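You operate a simulated robot arm through the tools that you are given. There is no shell and no other tool. Be economical: measure what you need, move in short steps, check, and stop when the job is done.

You run a simulated robot arm. Do the job below in one go: nothing can be reset, and whatever is moved stays where it is left.

TASK
Put the 21 jaw block from the top of machine five and the wooden block in the grey tray. Set down upright: jaw block, wooden block.

The check looks at the end state, three seconds after you hand in, the way a careful person would. Anything else that was tipped, shoved, dropped, spilled or broken makes it a failure.

THE ROBOT
A 6-joint arm with a two-finger parallel gripper on a trunk, on a base that drives. Base frame: it is fixed to the floor where the robot stands at the start and does not move with it; the origin is under the middle of the robot, x ahead of it, y to its left, z up. Readings come in mm, rad, newtons and seconds.
Its first joint turns from -2.897 to 2.897 rad. Places, roughly: grey tray [-6000, 5000, 750]; wooden block [-8500, 4750, 750]. Payload 4.1 kg.
The tool frame sits at the grasp point between the pads (the TCP): z along the fingers, y along the line on which they close. The tips reach 23 mm beyond it. The gripper opens to 94 mm. The fingers are 38 mm wide and 10 mm thick; the gripper's body (54 by 96 mm) begins 39 mm behind the TCP.
Orientation is that of the tool frame in the base frame, as a unit quaternion [w, x, y, z]. With the fingers straight down and closing along the base's y, the tool's x points along the base's -x, its y along +y and its z along -z.

THE INTERFACE
- The arm moves only by the tool step_arm. Its argument "moves" is a list of rows, each a list of 3 entries, a list of its own where there are three numbers: the finger opening in cm, from 0 to 9.4, then the shift along the tool's x, y, z in cm, then the turn, a rotation vector about the tool's x, y, z in rad. In form: [[claw, [x, y, z], [rx, ry, rz]], ...]. A call has 1 to 10 rows; each row shifts and turns the commanded pose from where the row before left it, along the tool's axes as they then stand. Each row takes 0.2 s and may step no farther than 50 mm and 0.15 rad from the row before; otherwise, or with a gripper value out of range, the whole call is refused. A pose out of reach is approached as far as the arm can. The call stops where the force on the tool passes 40 N (or 10 N more than at its start, if that is more) or the arm is blocked; 0.2 s more then pass. The fingers move at their own pace (about 45 mm/s each) and stop on an object; they squeeze with about 40 N. The grip force told is the motor's: it shows also when the fingers shut on nothing. Time passes only in rows, and 0.2 s behind the last, so rows that do not move let the fingers close. It gives the time, the measured TCP pose, the force on the tool (base axes), the opening and the grip force at its end, in the units of the frame above (readings bear some noise), with the torque about the TCP (base axes, N m) and any sound that the robot's microphone picked up.
- Cameras (640 x 400 px; columns grow to the right, rows downward): "scene" is now at [20.3, 132.3, 1491.9]; the picture's right is [-0.40, -0.92, 0.00], its down [-0.60, 0.26, -0.76] and it looks along [0.70, -0.30, -0.65] (base axes); focal length 262 px, centre (320, 200). "wrist" rides on the gripper at [86, 16, -74] in the tool frame; the picture's right is [-0.18, 0.98, 0.00], its down [-0.58, -0.11, -0.81] and it looks along [-0.79, -0.15, 0.59] (tool axes); focal length 243 px, centre (320, 200). There is no depth. A picture from a camera that has moved, and an enlarged one, comes with that camera's place and axes in the base frame and with its lens.
- grab_frame(camera): a new picture of that camera. No time passes.
- raise_lower(by): slides the trunk up (or, below 0, down) by that many mm; the arm and the scene camera ride with it, the base frame stays. It gives what a move gives, with no picture.
- base_move(legs): drives the robot by 1 to 6 legs, each [ahead, turn to the left] in mm and rad, along the robot's own axes; the way and the turn of a leg run together, so that a leg with both is an arc; at most 1500 mm and 3.142 rad a leg. The arm and the cameras ride along, it lands a little off, and it stops where it bumps. It gives what a move gives.
- pan_tilt(pan, tilt): turns the head with the scene camera to pan (to the left, within 2.705 rad either way) and tilt (down, from -0.506 to 1.204), counted from straight ahead of the robot. It gives what a move gives.
- enlarge(camera, box): a new picture of the part [left, top, right, bottom] of that camera's present view, enlarged. No time passes.
- finish_job(): hands the job in; it is judged then, once.

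Work in short steps. Places have to be worked out from the pictures, the camera data and where the tool is seen: move nearer, look again, correct. Check each grasp and each placing, and mend what went wrong. You have 120 turns and 90 pictures in all, those below and enlarged ones among them. Open the gripper and draw the arm clear of the work before you hand the job in, unless the task says otherwise; then end with one line.

The tools are called as a command line: name --argument value ..., lists and objects as JSON in quotes. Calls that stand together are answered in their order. step_arm: Moves the arm, as the interface text tells. Its arguments: {"type":"object","properties":{"moves":{"type":"array","items":{"type":"array"}}},"required":["moves"]} The other tools are called the same way: raise_lower (by) slides the trunk up or down; base_move (legs) drives the base; pan_tilt (pan, tilt) turns the head that bears the scene camera; grab_frame (camera) takes a picture; enlarge (camera, box) takes an enlarged picture of a part of a camera's view; finish_job () hands the job in.

At the start:

```text
time_s: 0.0
ee_pos: [488.3, -74.2, 1179.4]
orientation: [0.0, 0.0, 1.0, 0.0]
contact_force: [-0.1, -0.4, -0.2]
torque: [-0.01, -0.01, 0.0]
width: 93.8
grip_force: 0.0
trunk travel left (down, up): [-450.0, 140.0]
robot x, y, heading: [1.1, -1.0, -0.0]
head pan, tilt: [-0.41, 0.707]
```

scene: 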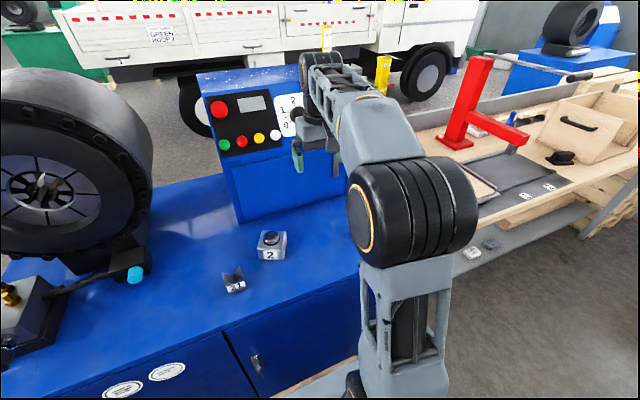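
wrist: 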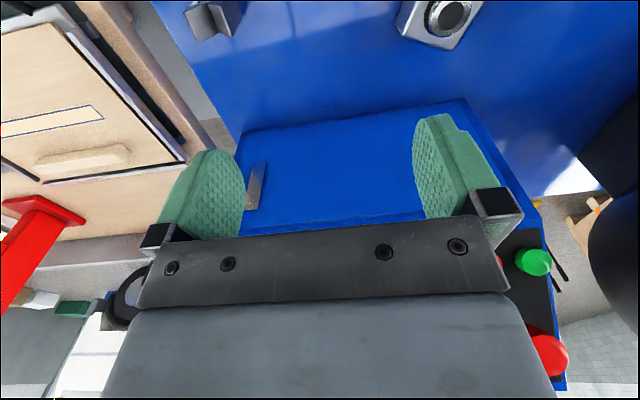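

I'll look closely at the machine's label and the small blocks on the surface ahead.

enlarge --camera "scene" --box '[180, 60, 340, 160]'

enlarge --camera "scene" --box '[200, 210, 328, 290]'

```text
4.00 times, centred on (260, 110) of scene
camera zoom: at [20.3, 132.3, 1491.9], right [-0.4, -0.92, 0.0], down [-0.6, 0.26, -0.76], along [0.7, -0.3, -0.65], focal length 1047 px, centre (560, 560)
```

zoom: 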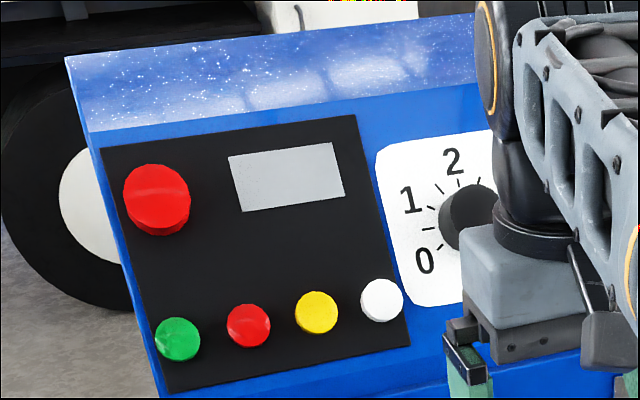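

```text
5.00 times, centred on (264, 250) of scene
camera zoom: at [20.3, 132.3, 1491.9], right [-0.4, -0.92, 0.0], down [-0.6, 0.26, -0.76], along [0.7, -0.3, -0.65], focal length 1309 px, centre (600, -50)
```

zoom: 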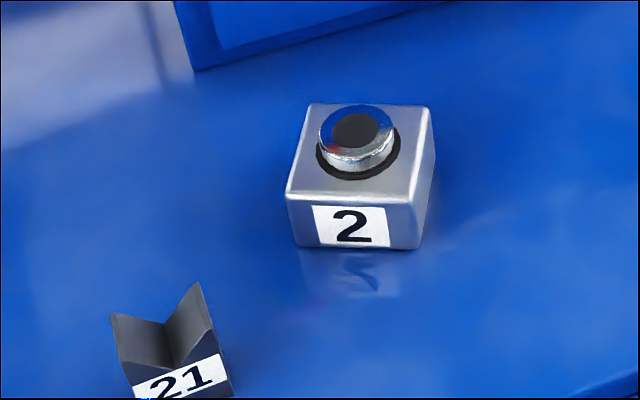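

The V-notched block reads 21. I check the round labels on the cabinet front, and survey with the head, to see whether this is machine five.

pan_tilt --pan 0.4 --tilt 0.8

grab_frame --camera "scene"

pan_tilt --pan 1.8 --tilt 0.3

grab_frame --camera "scene"

pan_tilt --pan 2.7 --tilt 0.2

grab_frame --camera "scene"

```text
time_s: 1.1
ee_pos: [488.6, -73.5, 1180.3]
orientation: [0.0, 0.001, 1.0, 0.0]
contact_force: [0.0, -0.1, -0.4]
torque: [0.0, -0.01, 0.0]
width: 94.0
grip_force: 0.0
trunk travel left (down, up): [-450.0, 140.0]
robot x, y, heading: [0.0, -2.5, -0.001]
head pan, tilt: [0.4, 0.799]
```

```text
85 pictures are left
camera scene: at [17.0, 197.4, 1484.4], right [0.39, -0.92, 0.0], down [-0.66, -0.28, -0.7], along [0.64, 0.27, -0.72], focal length 262 px, centre (320, 200)
```

scene: 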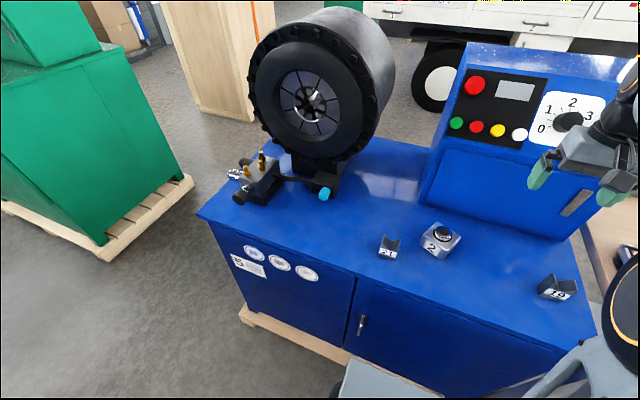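

```text
time_s: 2.7
ee_pos: [488.6, -74.4, 1179.7]
orientation: [0.0, 0.0, 1.0, 0.0]
contact_force: [0.6, 0.9, 0.1]
torque: [-0.02, 0.04, 0.01]
width: 93.7
grip_force: 0.0
trunk travel left (down, up): [-450.0, 140.0]
robot x, y, heading: [-0.8, -1.4, 0.001]
head pan, tilt: [1.799, 0.3]
```

```text
84 pictures are left
camera scene: at [-78.4, 257.0, 1528.7], right [0.97, 0.23, 0.0], down [0.07, -0.29, -0.96], along [-0.22, 0.93, -0.3], focal length 262 px, centre (320, 200)
```

scene: 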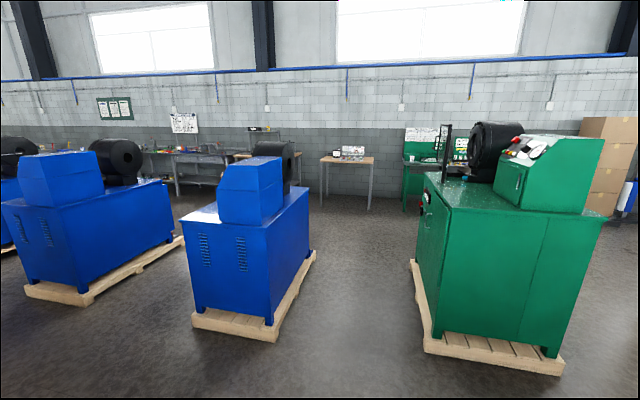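

```text
time_s: 3.9
ee_pos: [489.2, -73.4, 1178.4]
orientation: [0.0, 0.001, 1.0, 0.0]
contact_force: [1.0, -0.6, -0.3]
torque: [0.04, 0.0, 0.01]
width: 94.0
grip_force: 0.0
trunk travel left (down, up): [-450.0, 140.0]
robot x, y, heading: [0.1, -2.9, 0.002]
head pan, tilt: [2.7, 0.201]
```

```text
83 pictures are left
camera scene: at [-141.5, 205.9, 1538.0], right [0.43, 0.9, 0.0], down [0.18, -0.09, -0.98], along [-0.89, 0.42, -0.2], focal length 262 px, centre (320, 200)
```

scene: 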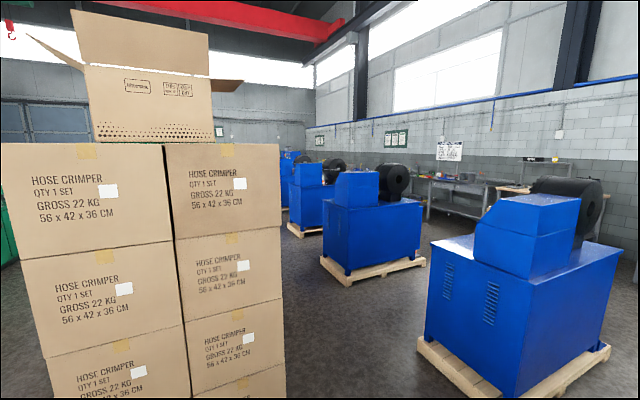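

The plate on the cabinet's left looks like "5"; I look back and enlarge it together with the block.

pan_tilt --pan 0.1 --tilt 0.95

grab_frame --camera "scene"

enlarge --camera "scene" --box '[200, 80, 360, 180]'

pan_tilt --pan 0.4 --tilt 0.8

enlarge --camera "scene" --box '[220, 230, 340, 305]'

enlarge --camera "scene" --box '[352, 210, 480, 290]'

```text
time_s: 6.2
ee_pos: [488.9, -73.7, 1180.5]
orientation: [0.0, -0.001, 1.0, 0.001]
contact_force: [-0.3, 0.2, 0.2]
torque: [0.02, 0.01, -0.01]
width: 94.2
grip_force: 0.1
trunk travel left (down, up): [-450.0, 140.0]
robot x, y, heading: [0.3, 1.4, 0.0]
head pan, tilt: [0.099, 0.949]
```

```text
82 pictures are left
camera scene: at [15.1, 173.3, 1472.8], right [0.1, -0.99, 0.0], down [-0.81, -0.08, -0.58], along [0.58, 0.06, -0.81], focal length 262 px, centre (320, 200)
```

scene: 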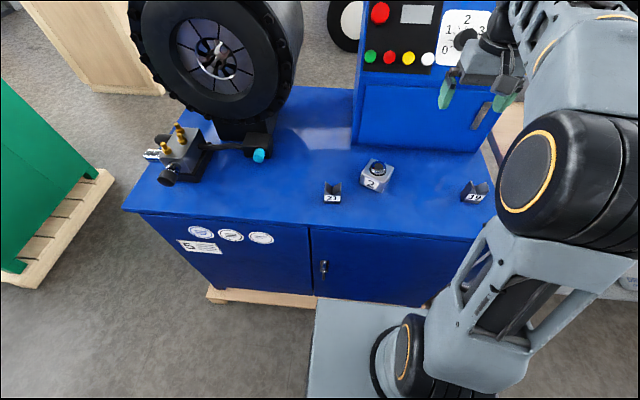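

```text
4.00 times, centred on (280, 130) of scene
camera zoom: at [15.1, 173.3, 1472.8], right [0.1, -0.99, 0.0], down [-0.81, -0.08, -0.58], along [0.58, 0.06, -0.81], focal length 1047 px, centre (480, 480)
```

zoom: 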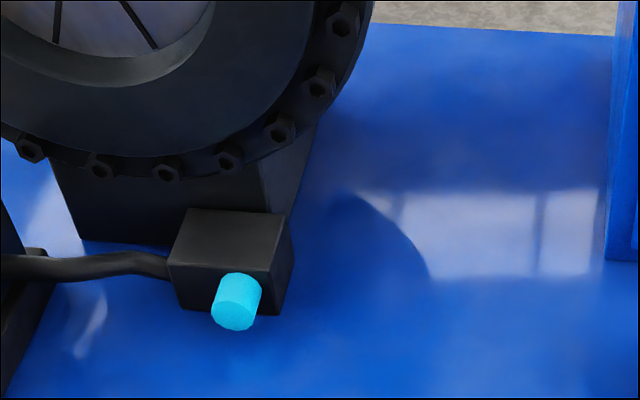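

```text
time_s: 7.0
ee_pos: [489.4, -73.9, 1179.0]
orientation: [0.0, 0.0, 1.0, -0.001]
contact_force: [0.5, -0.2, 0.8]
torque: [-0.01, -0.03, 0.01]
width: 93.9
grip_force: 0.2
trunk travel left (down, up): [-450.0, 140.0]
robot x, y, heading: [-0.7, -2.1, -0.004]
head pan, tilt: [0.4, 0.799]
```

```text
5.33 times, centred on (280, 268) of scene
camera zoom: at [17.0, 197.4, 1484.3], right [0.39, -0.92, 0.0], down [-0.66, -0.28, -0.7], along [0.64, 0.27, -0.72], focal length 1396 px, centre (533, -160)
```

zoom: 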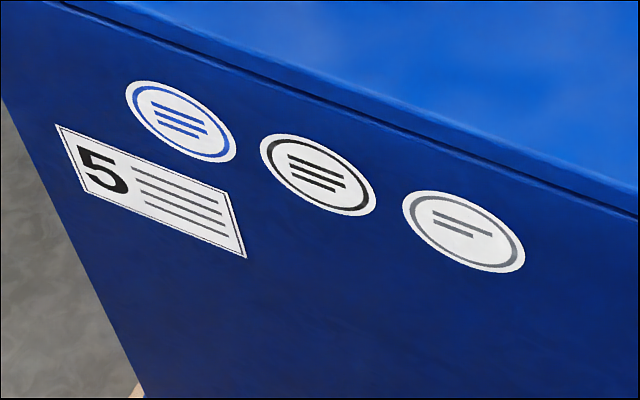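

```text
5.00 times, centred on (416, 250) of scene
camera zoom: at [17.0, 197.4, 1484.3], right [0.39, -0.92, 0.0], down [-0.66, -0.28, -0.7], along [0.64, 0.27, -0.72], focal length 1309 px, centre (-160, -50)
```

zoom: 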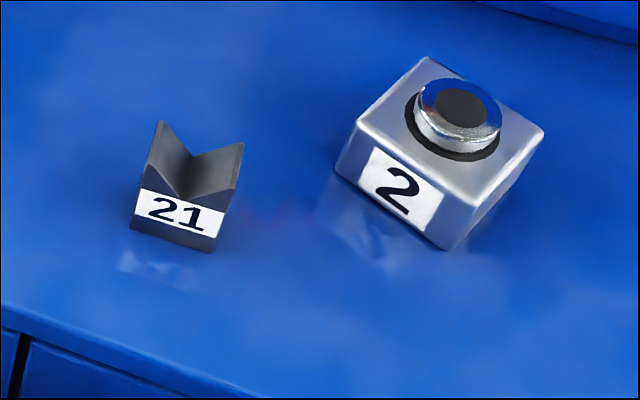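

This is machine five and the 21 block stands at about (495, 180), roughly 45 mm wide along y, label facing the robot. I move the tool over it and come down part way.

step_arm --moves '[[9.4, [0, 5, 0], [0, 0, 0]], [9.4, [0, 5, 0], [0, 0, 0]], [9.4, [0, 5, 0], [0, 0, 0]], [9.4, [0, 5, 0], [0, 0, 0]], [9.4, [0, 5, 0], [0, 0, 0]], [9.4, [0, 0.3, 4], [0, 0, 0]], [9.4, [0, 0, 5], [0, 0, 0]], [9.4, [0, 0, 5], [0, 0, 0]], [9.4, [0, 0, 5], [0, 0, 0]], [9.4, [0, 0, 3], [0, 0, 0]]]'

grab_frame --camera "wrist"

grab_frame --camera "scene"

```text
time_s: 9.2
ee_pos: [488.9, 180.6, 959.6]
orientation: [0.0, 0.0, 1.0, 0.0]
contact_force: [0.2, -0.3, -0.7]
torque: [0.02, 0.03, 0.02]
width: 94.0
grip_force: 0.0
trunk travel left (down, up): [-450.0, 140.0]
robot x, y, heading: [-3.3, -1.6, -0.001]
head pan, tilt: [0.4, 0.799]
```

```text
78 pictures are left
camera wrist: at [403.4, 195.3, 1032.4], right [0.18, 0.98, 0.0], down [0.58, -0.11, 0.81], along [0.79, -0.15, -0.59], focal length 243 px, centre (320, 200)
```

wrist: 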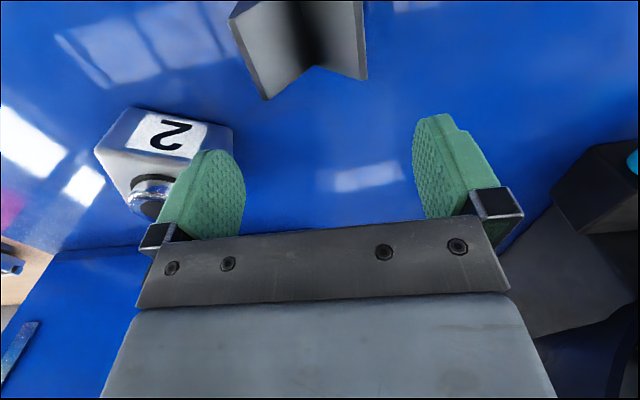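

```text
77 pictures are left
camera scene: at [17.2, 197.6, 1484.4], right [0.39, -0.92, 0.0], down [-0.66, -0.28, -0.7], along [0.64, 0.27, -0.72], focal length 262 px, centre (320, 200)
```

scene: 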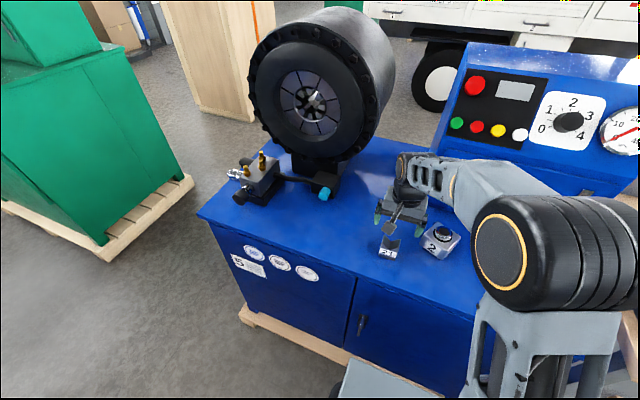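

The two views triangulate the block's top to about (465, 182, 915), so the surface is higher than 800 and the block is nearer than I thought. I check with an enlarged scene view before descending.

enlarge --camera "scene" --box '[340, 180, 468, 260]'

```text
5.00 times, centred on (404, 220) of scene
camera zoom: at [17.2, 197.6, 1484.4], right [0.39, -0.92, 0.0], down [-0.66, -0.28, -0.7], along [0.64, 0.27, -0.72], focal length 1309 px, centre (-100, 100)
```

zoom: 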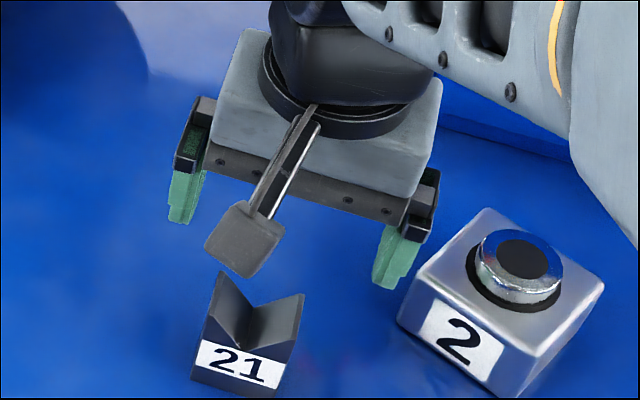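

The finger tips project where expected, so the geometry is sound. I back up 60 mm and up 30 mm to see the whole block in the wrist view.

step_arm --moves '[[9.4, [0, 0, -3], [0, 0, 0]], [9.4, [3, 0, 0], [0, 0, 0]], [9.4, [4, 0, 0], [0, 0, 0]]]'

grab_frame --camera "wrist"

```text
time_s: 10.0
ee_pos: [416.9, 180.4, 987.9]
orientation: [0.0, 0.0, 1.0, 0.0]
contact_force: [0.4, 0.0, -0.1]
torque: [0.0, -0.01, 0.04]
width: 94.1
grip_force: 0.1
trunk travel left (down, up): [-450.0, 140.0]
robot x, y, heading: [-2.0, -2.7, -0.003]
head pan, tilt: [0.4, 0.799]
```

```text
75 pictures are left
camera wrist: at [332.8, 196.1, 1061.8], right [0.19, 0.98, 0.0], down [0.58, -0.11, 0.81], along [0.79, -0.15, -0.59], focal length 243 px, centre (320, 200)
```

wrist: 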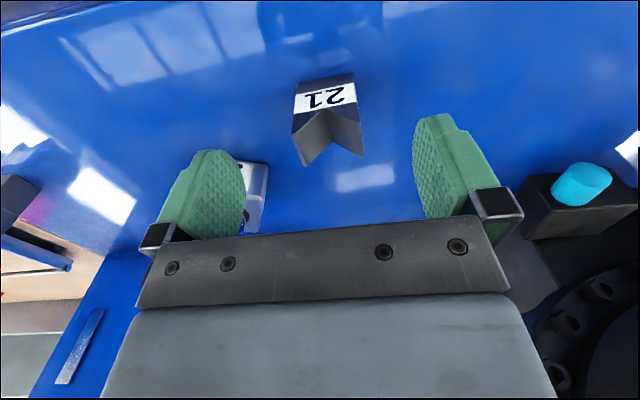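

The block's top now triangulates to x 441–475, y 155–204, z ≈ 915, with the sides parallel to x. I centre the gripper at (458, 180) and descend to z ≈ 890 in short steps.

step_arm --moves '[[9.4, [-4.1, -0.05, 0], [0, 0, 0]], [9.4, [0, 0, 3], [0, 0, 0]], [9.4, [0, 0, 3], [0, 0, 0]]]'

enlarge --camera "scene" --box '[340, 180, 468, 260]'

```text
time_s: 10.8
ee_pos: [459.0, 179.9, 928.1]
orientation: [0.001, 0.001, 1.0, 0.001]
contact_force: [-0.4, -0.5, 0.7]
torque: [0.01, 0.0, -0.01]
width: 94.2
grip_force: 0.0
trunk travel left (down, up): [-450.0, 140.0]
robot x, y, heading: [0.2, -0.6, 0.004]
head pan, tilt: [0.4, 0.799]
```

```text
5.00 times, centred on (404, 220) of scene
camera zoom: at [16.8, 197.5, 1484.4], right [0.39, -0.92, 0.0], down [-0.66, -0.28, -0.7], along [0.64, 0.27, -0.72], focal length 1309 px, centre (-100, 100)
```

zoom: 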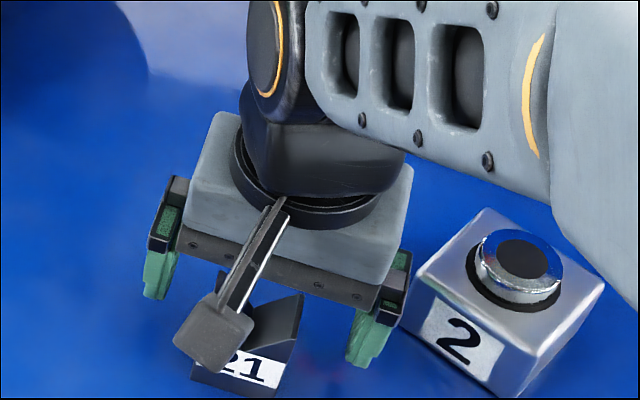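

The fingers straddle the block symmetrically. I lower the last 38 mm and close.

step_arm --moves '[[9.4, [0, 0, 1.5], [0, 0, 0]], [9.4, [0, 0, 1.3], [0, 0, 0]], [9.4, [0, 0, 1.0], [0, 0, 0]], [0, [0, 0, 0], [0, 0, 0]], [0, [0, 0, 0], [0, 0, 0]], [0, [0, 0, 0], [0, 0, 0]], [0, [0, 0, 0], [0, 0, 0]]]'

grab_frame --camera "wrist"

```text
time_s: 11.6
ee_pos: [459.1, 180.5, 902.9]
orientation: [0.006, 0.0, 1.0, 0.001]
contact_force: [-11.3, -3.5, 21.7]
torque: [-1.15, 0.66, -0.45]
width: 94.1
grip_force: 0.0
trunk travel left (down, up): [-450.0, 140.0]
robot x, y, heading: [-0.0, 2.0, -0.002]
head pan, tilt: [0.4, 0.799]
stopped in row 3: the force on the tool passed its limit (the readings are from after the stop); the commanded pose is now the measured one
```

```text
73 pictures are left
camera wrist: at [372.9, 195.4, 975.6], right [0.19, 0.98, 0.0], down [0.57, -0.11, 0.81], along [0.8, -0.15, -0.58], focal length 243 px, centre (320, 200)
```

wrist: 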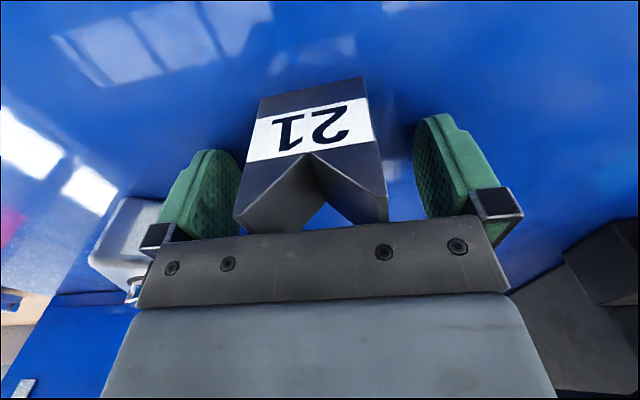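

The contact torque places the touch under the right finger tip, so the surface is at about z = 880. Reworked with that, the block stands at x ≈ 424–450, y ≈ 160–203, top ≈ 940. I raise 14 mm, shift 22 mm back toward the robot and look.

step_arm --moves '[[9.4, [0, 0, -1.4], [0, 0, 0]], [9.4, [2.2, 0, 0], [0, 0, 0]]]'

grab_frame --camera "wrist"

enlarge --camera "scene" --box '[340, 200, 436, 260]'

```text
time_s: 12.2
ee_pos: [439.7, 180.9, 913.4]
orientation: [0.005, 0.001, 1.0, 0.001]
contact_force: [0.0, 0.2, -0.3]
torque: [-0.03, 0.0, 0.0]
width: 94.1
grip_force: 0.0
trunk travel left (down, up): [-450.0, 140.0]
robot x, y, heading: [-3.3, 0.8, 0.003]
head pan, tilt: [0.4, 0.799]
```

```text
72 pictures are left
camera wrist: at [354.1, 196.1, 986.0], right [0.19, 0.98, 0.0], down [0.57, -0.11, 0.81], along [0.8, -0.15, -0.58], focal length 243 px, centre (320, 200)
```

wrist: 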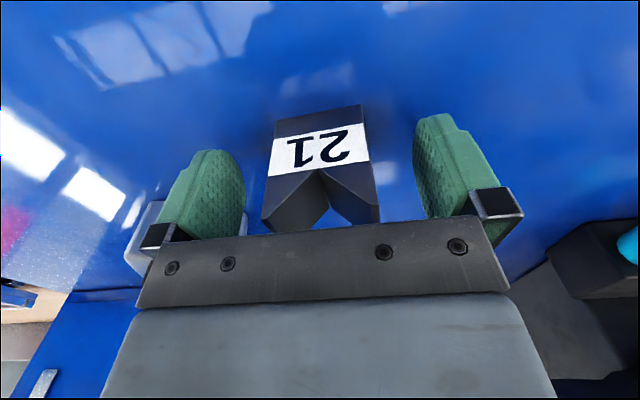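

```text
6.67 times, centred on (388, 230) of scene
camera zoom: at [17.1, 197.5, 1484.2], right [0.39, -0.92, 0.0], down [-0.66, -0.28, -0.7], along [0.64, 0.27, -0.72], focal length 1746 px, centre (-133, 0)
```

zoom: 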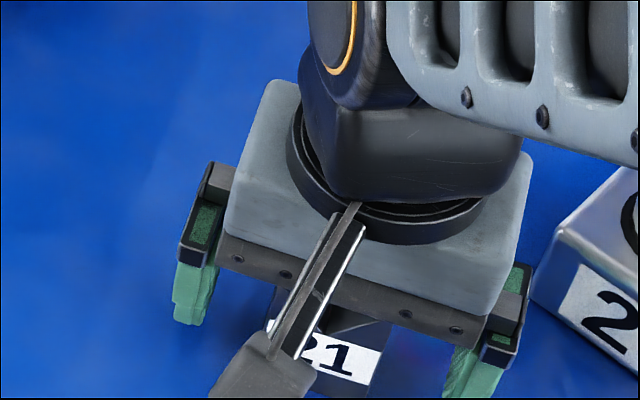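

The block now sits between the pads with its front at x ≈ 426. I go 4 mm lower and close.

step_arm --moves '[[9.4, [0, 0, 0.4], [0, 0, 0]], [0, [0, 0, 0], [0, 0, 0]], [0, [0, 0, 0], [0, 0, 0]], [0, [0, 0, 0], [0, 0, 0]], [0, [0, 0, 0], [0, 0, 0]]]'

grab_frame --camera "wrist"

```text
time_s: 13.3
ee_pos: [440.3, 179.9, 909.0]
orientation: [0.004, 0.0, 1.0, 0.001]
contact_force: [1.4, -0.6, 1.5]
torque: [-0.09, -0.05, 0.02]
width: 43.9
grip_force: 40.3
trunk travel left (down, up): [-450.0, 140.0]
robot x, y, heading: [-2.0, -0.2, 0.002]
head pan, tilt: [0.4, 0.799]
```

```text
70 pictures are left
camera wrist: at [354.0, 196.1, 982.4], right [0.18, 0.98, 0.0], down [0.57, -0.11, 0.81], along [0.8, -0.15, -0.58], focal length 243 px, centre (320, 200)
```

wrist: 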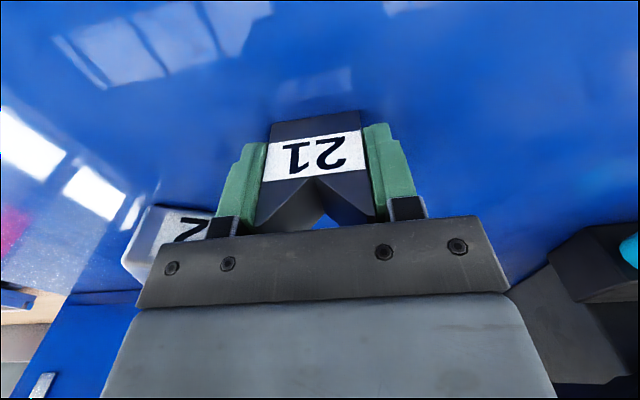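

It is held at 44 mm with 40 N (block bottom about 29 mm below the TCP). I lift it well clear.

step_arm --moves '[[0, [0, 0, -3], [0, 0, 0]], [0, [0, 0, -5], [0, 0, 0]], [0, [0, 0, -5], [0, 0, 0]], [0, [0, 0, -5], [0, 0, 0]], [0, [0, 0, -5], [0, 0, 0]], [0, [3, 0, -4], [0, 0, 0]], [0, [4, 0, 0], [0, 0, 0]]]'

grab_frame --camera "wrist"

pan_tilt --pan 2.7 --tilt 0.6

grab_frame --camera "scene"

pan_tilt --pan -2.7 --tilt 0.5

grab_frame --camera "scene"

```text
time_s: 14.9
ee_pos: [366.1, 179.3, 1180.3]
orientation: [0.005, 0.0, 1.0, 0.001]
contact_force: [0.7, -0.6, -4.6]
torque: [-0.01, 0.03, -0.04]
width: 43.9
grip_force: 40.0
trunk travel left (down, up): [-450.0, 140.0]
robot x, y, heading: [-3.0, 0.9, 0.002]
head pan, tilt: [0.4, 0.799]
```

```text
69 pictures are left
camera wrist: at [281.2, 195.6, 1252.9], right [0.18, 0.98, 0.0], down [0.57, -0.11, 0.81], along [0.8, -0.15, -0.59], focal length 243 px, centre (320, 200)
```

wrist: 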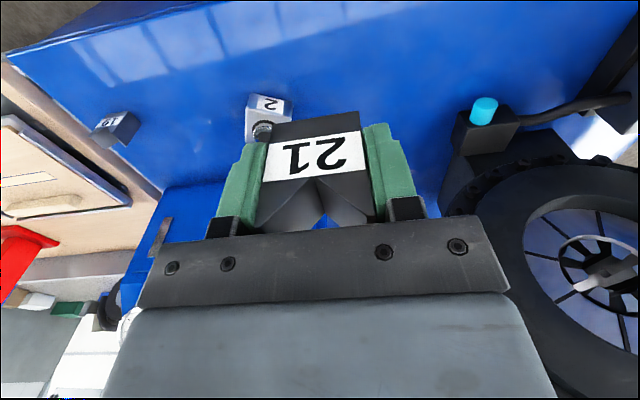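

```text
time_s: 17.1
ee_pos: [369.1, 179.7, 1179.2]
orientation: [0.004, 0.0, 1.0, 0.001]
contact_force: [-0.3, 0.4, -4.0]
torque: [0.04, 0.01, -0.02]
width: 44.0
grip_force: 40.0
trunk travel left (down, up): [-450.0, 140.0]
robot x, y, heading: [-2.8, -2.2, -0.002]
head pan, tilt: [2.7, 0.6]
```

```text
68 pictures are left
camera scene: at [-137.0, 204.0, 1501.2], right [0.43, 0.9, 0.0], down [0.51, -0.24, -0.83], along [-0.75, 0.35, -0.56], focal length 262 px, centre (320, 200)
```

scene: 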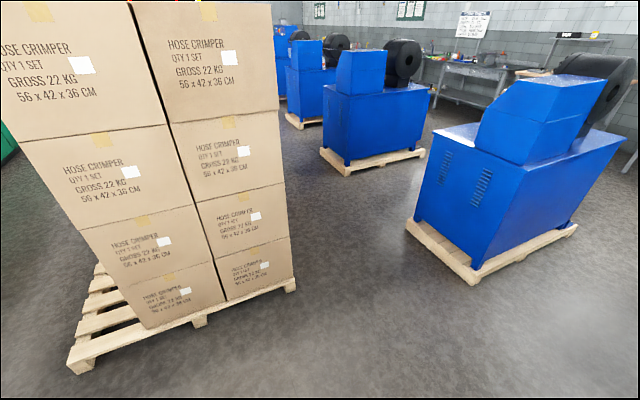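

```text
time_s: 21.3
ee_pos: [368.2, 179.6, 1179.5]
orientation: [0.004, 0.0, 1.0, 0.001]
contact_force: [-0.1, -0.3, -4.0]
torque: [0.0, 0.0, -0.01]
width: 44.1
grip_force: 39.9
trunk travel left (down, up): [-450.0, 140.0]
robot x, y, heading: [2.1, 0.4, 0.002]
head pan, tilt: [-2.7, 0.499]
```

```text
67 pictures are left
camera scene: at [-139.4, 127.3, 1510.3], right [-0.43, 0.9, 0.0], down [0.43, 0.2, -0.88], along [-0.79, -0.38, -0.48], focal length 262 px, centre (320, 200)
```

scene: 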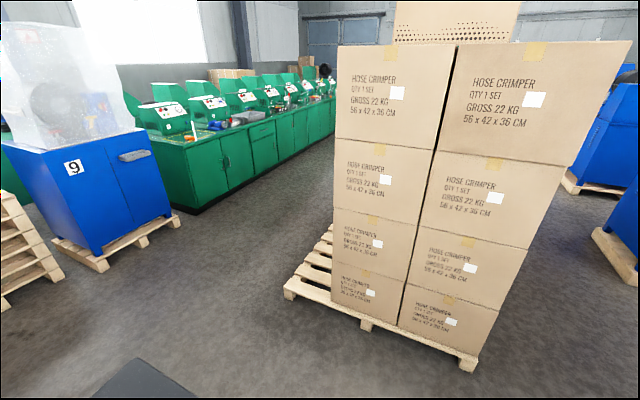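

The block is held cleanly and nothing else moved. From the floor points, machines A and B span x −1480…−735 and −3290…−2535 (both y 1660–3000), the green machine begins at x ≈ 300, and the benches front at y ≈ 4600. I'll back off, turn left, and drive along x ≈ −250 up to the bench aisle.

base_move --legs '[[-250, 0], [0, 1.571], [900, 0]]'

pan_tilt --pan 0.3 --tilt 0.4

grab_frame --camera "scene"

```text
time_s: 31.3
ee_pos: [-412.3, 1281.4, 1179.1]
orientation: [0.003, -0.702, 0.712, 0.003]
contact_force: [0.9, -0.7, -4.2]
torque: [0.02, 0.02, -0.03]
width: 44.0
grip_force: 39.6
trunk travel left (down, up): [-450.0, 140.0]
robot x, y, heading: [-234.7, 906.9, 1.552]
head pan, tilt: [-2.7, 0.499]
```

```text
time_s: 33.9
ee_pos: [-412.1, 1280.3, 1178.2]
orientation: [0.003, -0.702, 0.712, 0.003]
contact_force: [-0.2, -0.9, -3.9]
torque: [-0.01, 0.01, 0.0]
width: 44.2
grip_force: 39.9
trunk travel left (down, up): [-450.0, 140.0]
robot x, y, heading: [-236.1, 907.7, 1.563]
head pan, tilt: [0.3, 0.4]
```

```text
66 pictures are left
camera scene: at [-428.3, 941.3, 1519.4], right [0.96, 0.28, 0.0], down [0.11, -0.37, -0.92], along [-0.26, 0.88, -0.39], focal length 262 px, centre (320, 200)
```

scene: 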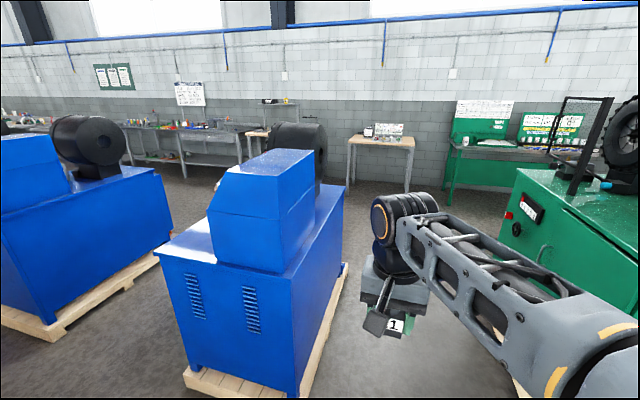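

Machine A's right side lies along x ≈ −780 and the gripper at x ≈ −412 clears it. I drive on to the bench aisle (y ≈ 3650) and look left.

base_move --legs '[[1400, 0], [1340, 0]]'

pan_tilt --pan 1.5 --tilt 0.35

grab_frame --camera "scene"

pan_tilt --pan 0.5 --tilt 0.5

grab_frame --camera "scene"

```text
time_s: 47.1
ee_pos: [-316.9, 4008.7, 1180.8]
orientation: [0.003, -0.693, 0.721, 0.004]
contact_force: [-0.9, 0.5, -3.9]
torque: [0.01, -0.04, 0.0]
width: 43.9
grip_force: 40.1
trunk travel left (down, up): [-450.0, 140.0]
robot x, y, heading: [-149.0, 3629.0, 1.53]
head pan, tilt: [0.3, 0.4]
```

```text
time_s: 48.5
ee_pos: [-316.1, 4008.9, 1180.5]
orientation: [0.003, -0.693, 0.721, 0.003]
contact_force: [-1.1, 0.4, -4.0]
torque: [0.0, 0.01, 0.0]
width: 44.0
grip_force: 39.9
trunk travel left (down, up): [-450.0, 140.0]
robot x, y, heading: [-152.8, 3631.9, 1.533]
head pan, tilt: [1.499, 0.351]
```

```text
65 pictures are left
camera scene: at [-409.0, 3590.5, 1523.9], right [0.11, 0.99, 0.0], down [0.34, -0.04, -0.94], along [-0.93, 0.1, -0.34], focal length 262 px, centre (320, 200)
```

scene: 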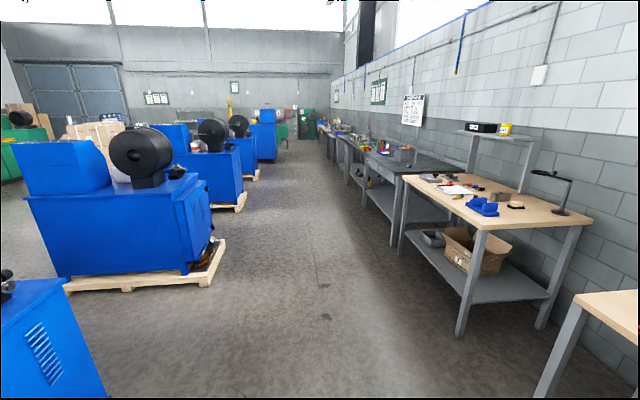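

```text
time_s: 49.8
ee_pos: [-315.5, 4009.4, 1180.3]
orientation: [0.003, -0.693, 0.721, 0.003]
contact_force: [0.6, 0.0, -4.5]
torque: [0.01, 0.02, -0.04]
width: 43.7
grip_force: 39.9
trunk travel left (down, up): [-450.0, 140.0]
robot x, y, heading: [-148.9, 3630.0, 1.536]
head pan, tilt: [0.499, 0.499]
```

```text
64 pictures are left
camera scene: at [-357.0, 3661.7, 1510.3], right [0.9, 0.44, 0.0], down [0.21, -0.43, -0.88], along [-0.39, 0.79, -0.48], focal length 262 px, centre (320, 200)
```

scene: 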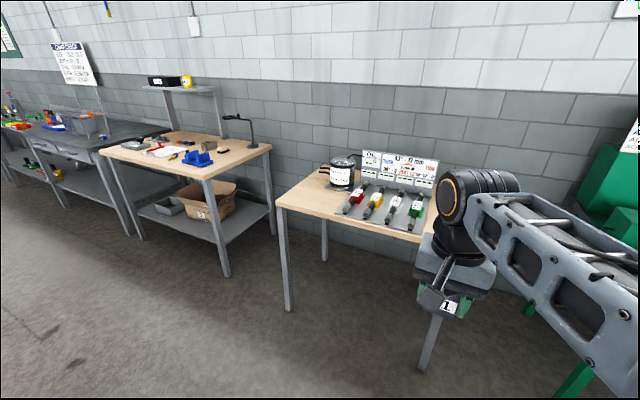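

The aisle is clear; the bench fronts are at y ≈ 4700. I turn left to run along the benches at y ≈ 3700.

base_move --legs '[[0, 1.585], [1500, 0], [1400, 0]]'

```text
time_s: 67.6
ee_pos: [-3424.6, 3610.7, 1180.5]
orientation: [0.001, 1.0, -0.027, -0.004]
contact_force: [-0.1, 0.1, -4.3]
torque: [0.0, 0.04, -0.01]
width: 43.7
grip_force: 39.9
trunk travel left (down, up): [-450.0, 140.0]
robot x, y, heading: [-3046.5, 3770.7, 3.09]
head pan, tilt: [0.499, 0.499]
```

At (−3046, 3771). I correct the heading slightly and drive on, then look at the bench near the tray.

base_move --legs '[[0, 0.055], [1300, 0], [1200, 0]]'

pan_tilt --pan -1.0 --tilt 0.5

grab_frame --camera "scene"

pan_tilt --pan 0.0 --tilt 0.4

grab_frame --camera "scene"

```text
time_s: 80.2
ee_pos: [-5908.7, 3580.2, 1179.3]
orientation: [0.001, 1.0, 0.004, -0.004]
contact_force: [0.2, -0.2, -3.6]
torque: [-0.01, 0.02, 0.02]
width: 43.8
grip_force: 39.8
trunk travel left (down, up): [-450.0, 140.0]
robot x, y, heading: [-5547.2, 3759.1, -3.135]
head pan, tilt: [0.499, 0.499]
```

```text
time_s: 81.8
ee_pos: [-5909.2, 3581.3, 1179.7]
orientation: [0.002, 1.0, 0.003, -0.005]
contact_force: [-1.1, 0.9, -4.5]
torque: [-0.03, 0.0, 0.0]
width: 43.9
grip_force: 40.4
trunk travel left (down, up): [-450.0, 140.0]
robot x, y, heading: [-5542.0, 3765.0, -3.131]
head pan, tilt: [-1.0, 0.499]
```

```text
63 pictures are left
camera scene: at [-5528.6, 3673.0, 1510.3], right [0.84, 0.55, 0.0], down [0.26, -0.4, -0.88], along [-0.48, 0.73, -0.48], focal length 262 px, centre (320, 200)
```

scene: 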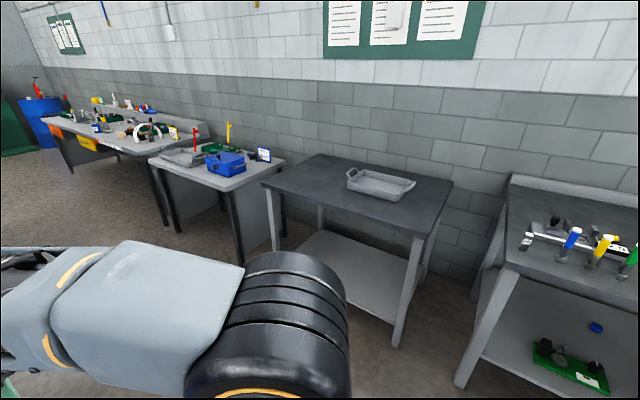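

```text
time_s: 83.1
ee_pos: [-5909.0, 3580.7, 1179.1]
orientation: [0.0, 1.0, 0.004, -0.004]
contact_force: [0.5, 0.2, -4.8]
torque: [-0.01, 0.02, 0.04]
width: 43.8
grip_force: 40.2
trunk travel left (down, up): [-450.0, 140.0]
robot x, y, heading: [-5544.3, 3765.5, -3.129]
head pan, tilt: [0.0, 0.4]
```

```text
62 pictures are left
camera scene: at [-5571.5, 3596.2, 1519.4], right [-0.01, 1.0, 0.0], down [0.39, 0.0, -0.92], along [-0.92, -0.01, -0.39], focal length 262 px, centre (320, 200)
```

scene: 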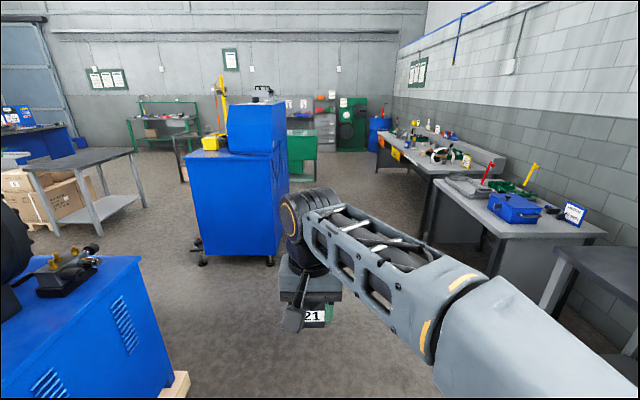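

The grey tray sits on the grey bench at roughly (−6040, 5130). I advance to x ≈ −6000, turn right to face it, and move a little closer.

base_move --legs '[[440, 0], [0, -1.582], [400, 0]]'

pan_tilt --pan 0.1 --tilt 0.6

grab_frame --camera "scene"

grab_frame --camera "wrist"

```text
time_s: 91.7
ee_pos: [-6155.2, 4530.3, 1180.2]
orientation: [0.002, -0.704, 0.71, 0.002]
contact_force: [0.0, -0.4, -4.1]
torque: [-0.03, -0.02, 0.01]
width: 43.8
grip_force: 39.4
trunk travel left (down, up): [-450.0, 140.0]
robot x, y, heading: [-5978.9, 4158.8, 1.56]
head pan, tilt: [0.0, 0.4]
```

```text
time_s: 92.4
ee_pos: [-6155.0, 4529.8, 1178.2]
orientation: [0.002, -0.704, 0.71, 0.003]
contact_force: [0.9, -0.3, -4.9]
torque: [-0.01, -0.02, -0.03]
width: 43.8
grip_force: 40.3
trunk travel left (down, up): [-450.0, 140.0]
robot x, y, heading: [-5975.2, 4163.4, 1.56]
head pan, tilt: [0.099, 0.6]
```

```text
61 pictures are left
camera scene: at [-6151.1, 4190.3, 1501.2], right [1.0, 0.09, 0.0], down [0.05, -0.56, -0.83], along [-0.07, 0.82, -0.56], focal length 262 px, centre (320, 200)
```

scene: 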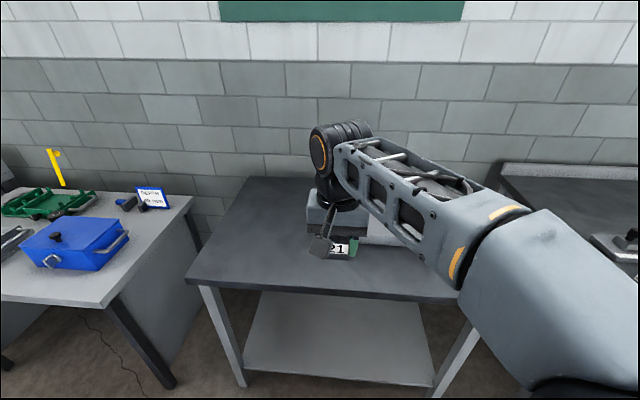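

```text
60 pictures are left
camera wrist: at [-6171.3, 4443.6, 1252.2], right [-0.98, 0.19, 0.0], down [0.12, 0.57, 0.81], along [0.15, 0.8, -0.59], focal length 243 px, centre (320, 200)
```

wrist: 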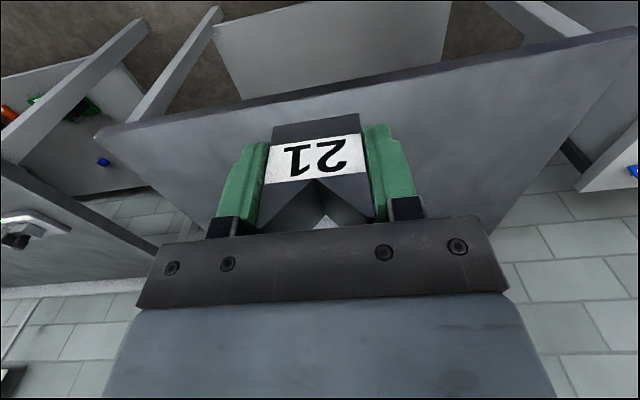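

The forearm hides the tray. I swing the tool to the robot's right by 28 cm to free the view.

step_arm --moves '[[0, [0, -5, 0], [0, 0, 0]], [0, [0, -5, 0], [0, 0, 0]], [0, [0, -5, 0], [0, 0, 0]], [0, [0, -5, 0], [0, 0, 0]], [0, [0, -5, 0], [0, 0, 0]], [0, [0, -5, 0], [0, 0, 0]]]'

grab_frame --camera "scene"

grab_frame --camera "wrist"

```text
time_s: 93.8
ee_pos: [-5853.6, 4526.9, 1177.2]
orientation: [0.002, -0.703, 0.711, 0.003]
contact_force: [-0.2, 0.2, -3.8]
torque: [0.0, 0.0, 0.02]
width: 43.8
grip_force: 40.0
trunk travel left (down, up): [-450.0, 140.0]
robot x, y, heading: [-5978.0, 4158.6, 1.564]
head pan, tilt: [0.099, 0.6]
```

```text
59 pictures are left
camera scene: at [-6150.4, 4190.4, 1501.3], right [1.0, 0.09, 0.0], down [0.05, -0.56, -0.82], along [-0.07, 0.82, -0.57], focal length 262 px, centre (320, 200)
```

scene: 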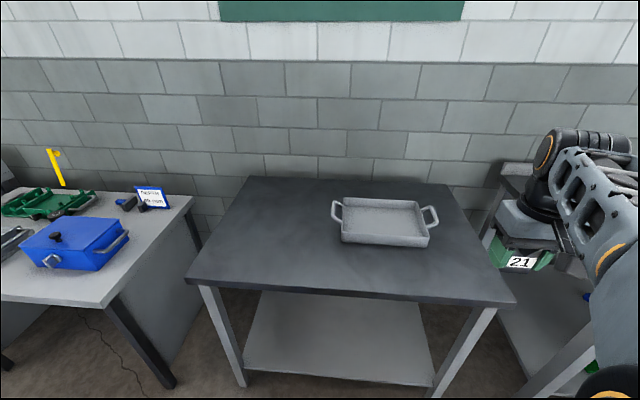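

```text
58 pictures are left
camera wrist: at [-5869.4, 4440.8, 1250.9], right [-0.98, 0.19, 0.0], down [0.12, 0.57, 0.81], along [0.15, 0.8, -0.59], focal length 243 px, centre (320, 200)
```

wrist: 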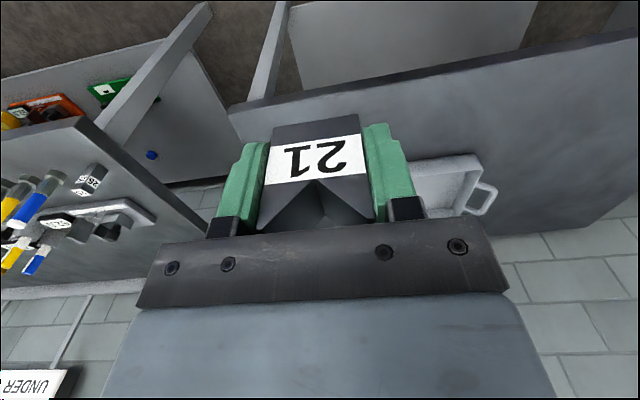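

The tray is free in view. I drive 150 mm closer (robot y ≈ 4310, base still clear of the bench) and enlarge the tray.

base_move --legs '[[150, 0]]'

pan_tilt --pan 0.1 --tilt 0.9

grab_frame --camera "scene"

grab_frame --camera "wrist"

```text
time_s: 95.2
ee_pos: [-5853.7, 4677.2, 1178.8]
orientation: [0.002, -0.704, 0.71, 0.002]
contact_force: [-0.2, 0.2, -3.5]
torque: [-0.01, 0.02, -0.01]
width: 43.8
grip_force: 39.9
trunk travel left (down, up): [-450.0, 140.0]
robot x, y, heading: [-5980.1, 4308.8, 1.567]
head pan, tilt: [0.099, 0.6]
```

```text
time_s: 96.0
ee_pos: [-5853.7, 4676.8, 1177.5]
orientation: [0.001, -0.704, 0.71, 0.004]
contact_force: [0.5, -0.9, -3.9]
torque: [-0.02, 0.02, 0.01]
width: 43.8
grip_force: 40.2
trunk travel left (down, up): [-450.0, 140.0]
robot x, y, heading: [-5980.4, 4313.7, 1.563]
head pan, tilt: [0.099, 0.901]
```

```text
57 pictures are left
camera scene: at [-6148.4, 4326.3, 1476.5], right [1.0, 0.09, 0.0], down [0.07, -0.78, -0.62], along [-0.06, 0.62, -0.78], focal length 262 px, centre (320, 200)
```

scene: 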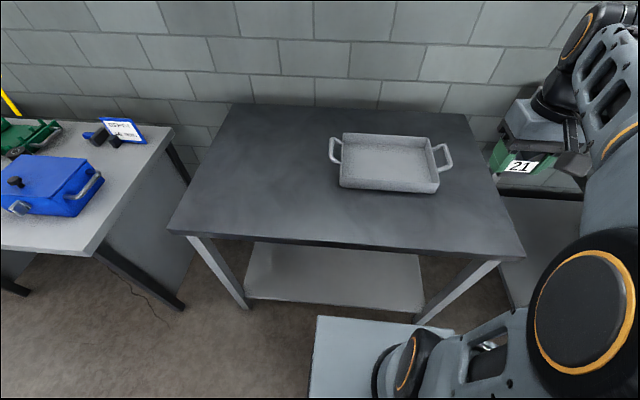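

```text
56 pictures are left
camera wrist: at [-5869.4, 4590.0, 1250.8], right [-0.98, 0.19, 0.0], down [0.12, 0.57, 0.81], along [0.15, 0.8, -0.59], focal length 243 px, centre (320, 200)
```

wrist: 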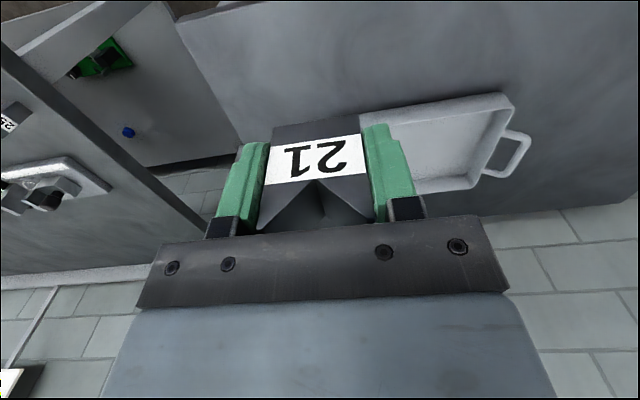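

The two views agree on the tray: rim z ≈ 887, x −6137…−5840, y ≈ 4885…5115, bench top ≈ 845. I'll place the jaw block in its right half, near (−5930, 4970), and first move there high up.

step_arm --moves '[[0, [-5, 1.3, 0], [0, 0, 0]], [0, [-4.8, 1.3, 0], [0, 0, 0]], [0, [-4.8, 1.3, 0], [0, 0, 0]], [0, [-4.8, 1.3, 0], [0, 0, 0]], [0, [-4.8, 1.3, 0], [0, 0, 0]], [0, [-4.8, 1.2, 0], [0, 0, 0]], [0, [0, 0, 5], [0, 0, 0]], [0, [0, 0, 5], [0, 0, 0]]]'

grab_frame --camera "wrist"

grab_frame --camera "scene"

```text
refused: row 1 steps farther than a row can; nothing moved
```

```text
55 pictures are left
camera wrist: at [-5869.4, 4590.0, 1250.8], right [-0.98, 0.19, 0.0], down [0.12, 0.57, 0.81], along [0.15, 0.8, -0.59], focal length 243 px, centre (320, 200)
```

wrist: 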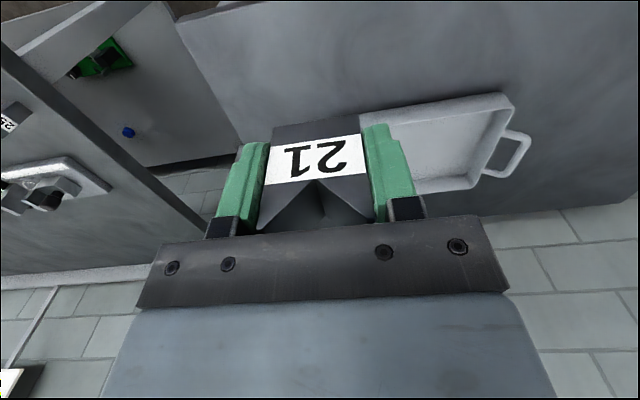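

```text
54 pictures are left
camera scene: at [-6148.4, 4326.3, 1476.5], right [1.0, 0.09, 0.0], down [0.07, -0.78, -0.62], along [-0.06, 0.62, -0.78], focal length 262 px, centre (320, 200)
```

scene: 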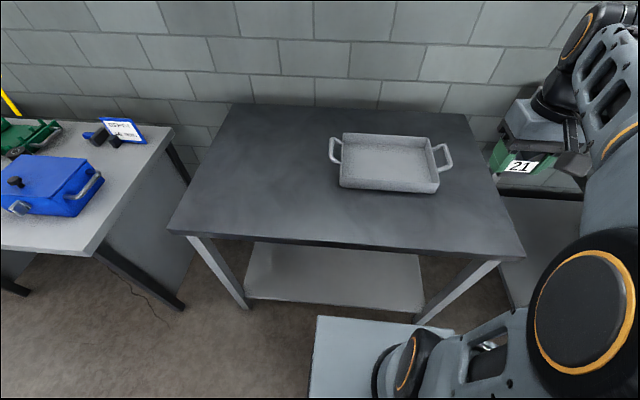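

The first row was just over 50 mm; I repeat it with smaller rows.

step_arm --moves '[[0, [-4.2, 1.1, 0], [0, 0, 0]], [0, [-4.2, 1.1, 0], [0, 0, 0]], [0, [-4.2, 1.1, 0], [0, 0, 0]], [0, [-4.2, 1.1, 0], [0, 0, 0]], [0, [-4.2, 1.1, 0], [0, 0, 0]], [0, [-4.2, 1.1, 0], [0, 0, 0]], [0, [-4.2, 1.0, 0], [0, 0, 0]], [0, [0, 0, 5], [0, 0, 0]], [0, [0, 0, 5], [0, 0, 0]]]'

grab_frame --camera "wrist"

grab_frame --camera "scene"

```text
time_s: 98.0
ee_pos: [-5926.8, 4936.9, 1064.5]
orientation: [0.002, -0.704, 0.71, 0.004]
contact_force: [-0.2, 1.1, -4.3]
torque: [0.0, 0.01, 0.01]
width: 43.8
grip_force: 40.5
out of reach, approached as far as the arm can: row 6, 7
trunk travel left (down, up): [-450.0, 140.0]
robot x, y, heading: [-5976.5, 4310.0, 1.562]
head pan, tilt: [0.099, 0.901]
```

```text
53 pictures are left
camera wrist: at [-5943.2, 4850.2, 1137.1], right [-0.98, 0.19, 0.0], down [0.12, 0.57, 0.81], along [0.15, 0.8, -0.59], focal length 243 px, centre (320, 200)
```

wrist: 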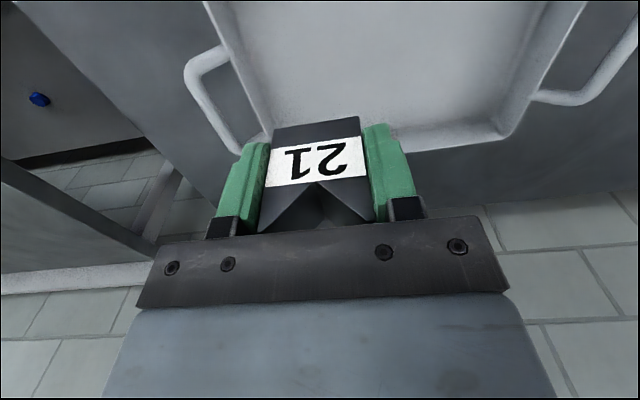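

```text
52 pictures are left
camera scene: at [-6148.4, 4326.4, 1476.5], right [1.0, 0.09, 0.0], down [0.07, -0.78, -0.62], along [-0.06, 0.62, -0.78], focal length 262 px, centre (320, 200)
```

scene: 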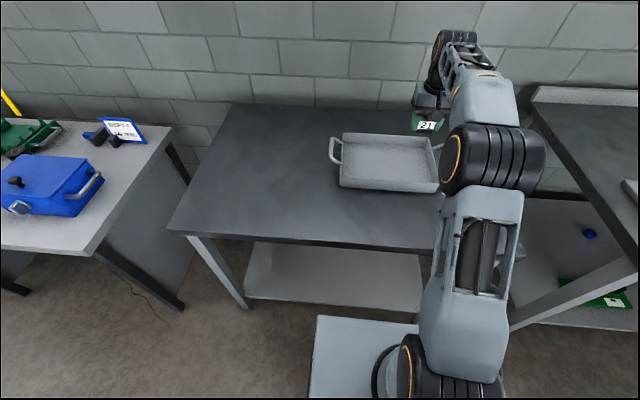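

The wrist view confirms the tray's back rim at y ≈ 5095 and right rim at x ≈ −5840. I lower more and move 3 cm further in.

step_arm --moves '[[0, [0, 0, 5], [0, 0, 0]], [0, [0, 0, 4], [0, 0, 0]], [0, [-3.3, 0, 0], [0, 0, 0]], [0, [0, 0, 3], [0, 0, 0]]]'

grab_frame --camera "wrist"

enlarge --camera "scene" --box '[320, 110, 464, 200]'

```text
time_s: 99.0
ee_pos: [-5927.4, 4972.1, 945.4]
orientation: [0.002, -0.704, 0.711, 0.004]
contact_force: [-0.3, -0.1, -4.1]
torque: [-0.03, 0.0, -0.05]
width: 43.7
grip_force: 40.0
trunk travel left (down, up): [-450.0, 140.0]
robot x, y, heading: [-5979.4, 4308.7, 1.563]
head pan, tilt: [0.099, 0.901]
```

```text
51 pictures are left
camera wrist: at [-5943.5, 4885.1, 1018.0], right [-0.98, 0.19, 0.0], down [0.12, 0.57, 0.81], along [0.15, 0.8, -0.59], focal length 243 px, centre (320, 200)
```

wrist: 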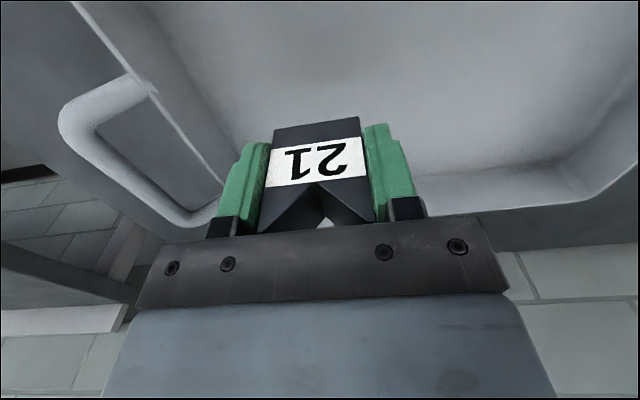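

```text
4.44 times, centred on (392, 155) of scene
camera zoom: at [-6148.4, 4326.9, 1476.4], right [1.0, 0.09, 0.0], down [0.07, -0.78, -0.62], along [-0.06, 0.62, -0.78], focal length 1164 px, centre (0, 400)
```

zoom: 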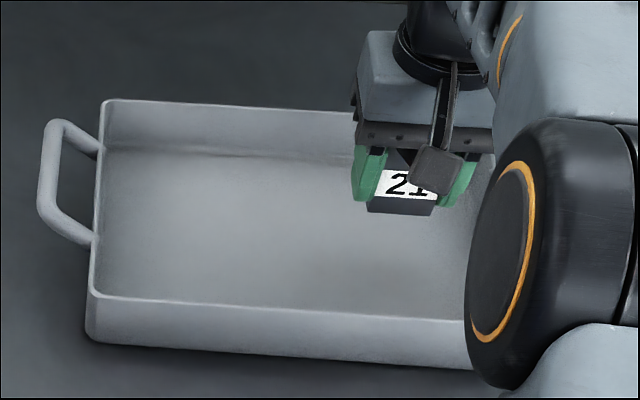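

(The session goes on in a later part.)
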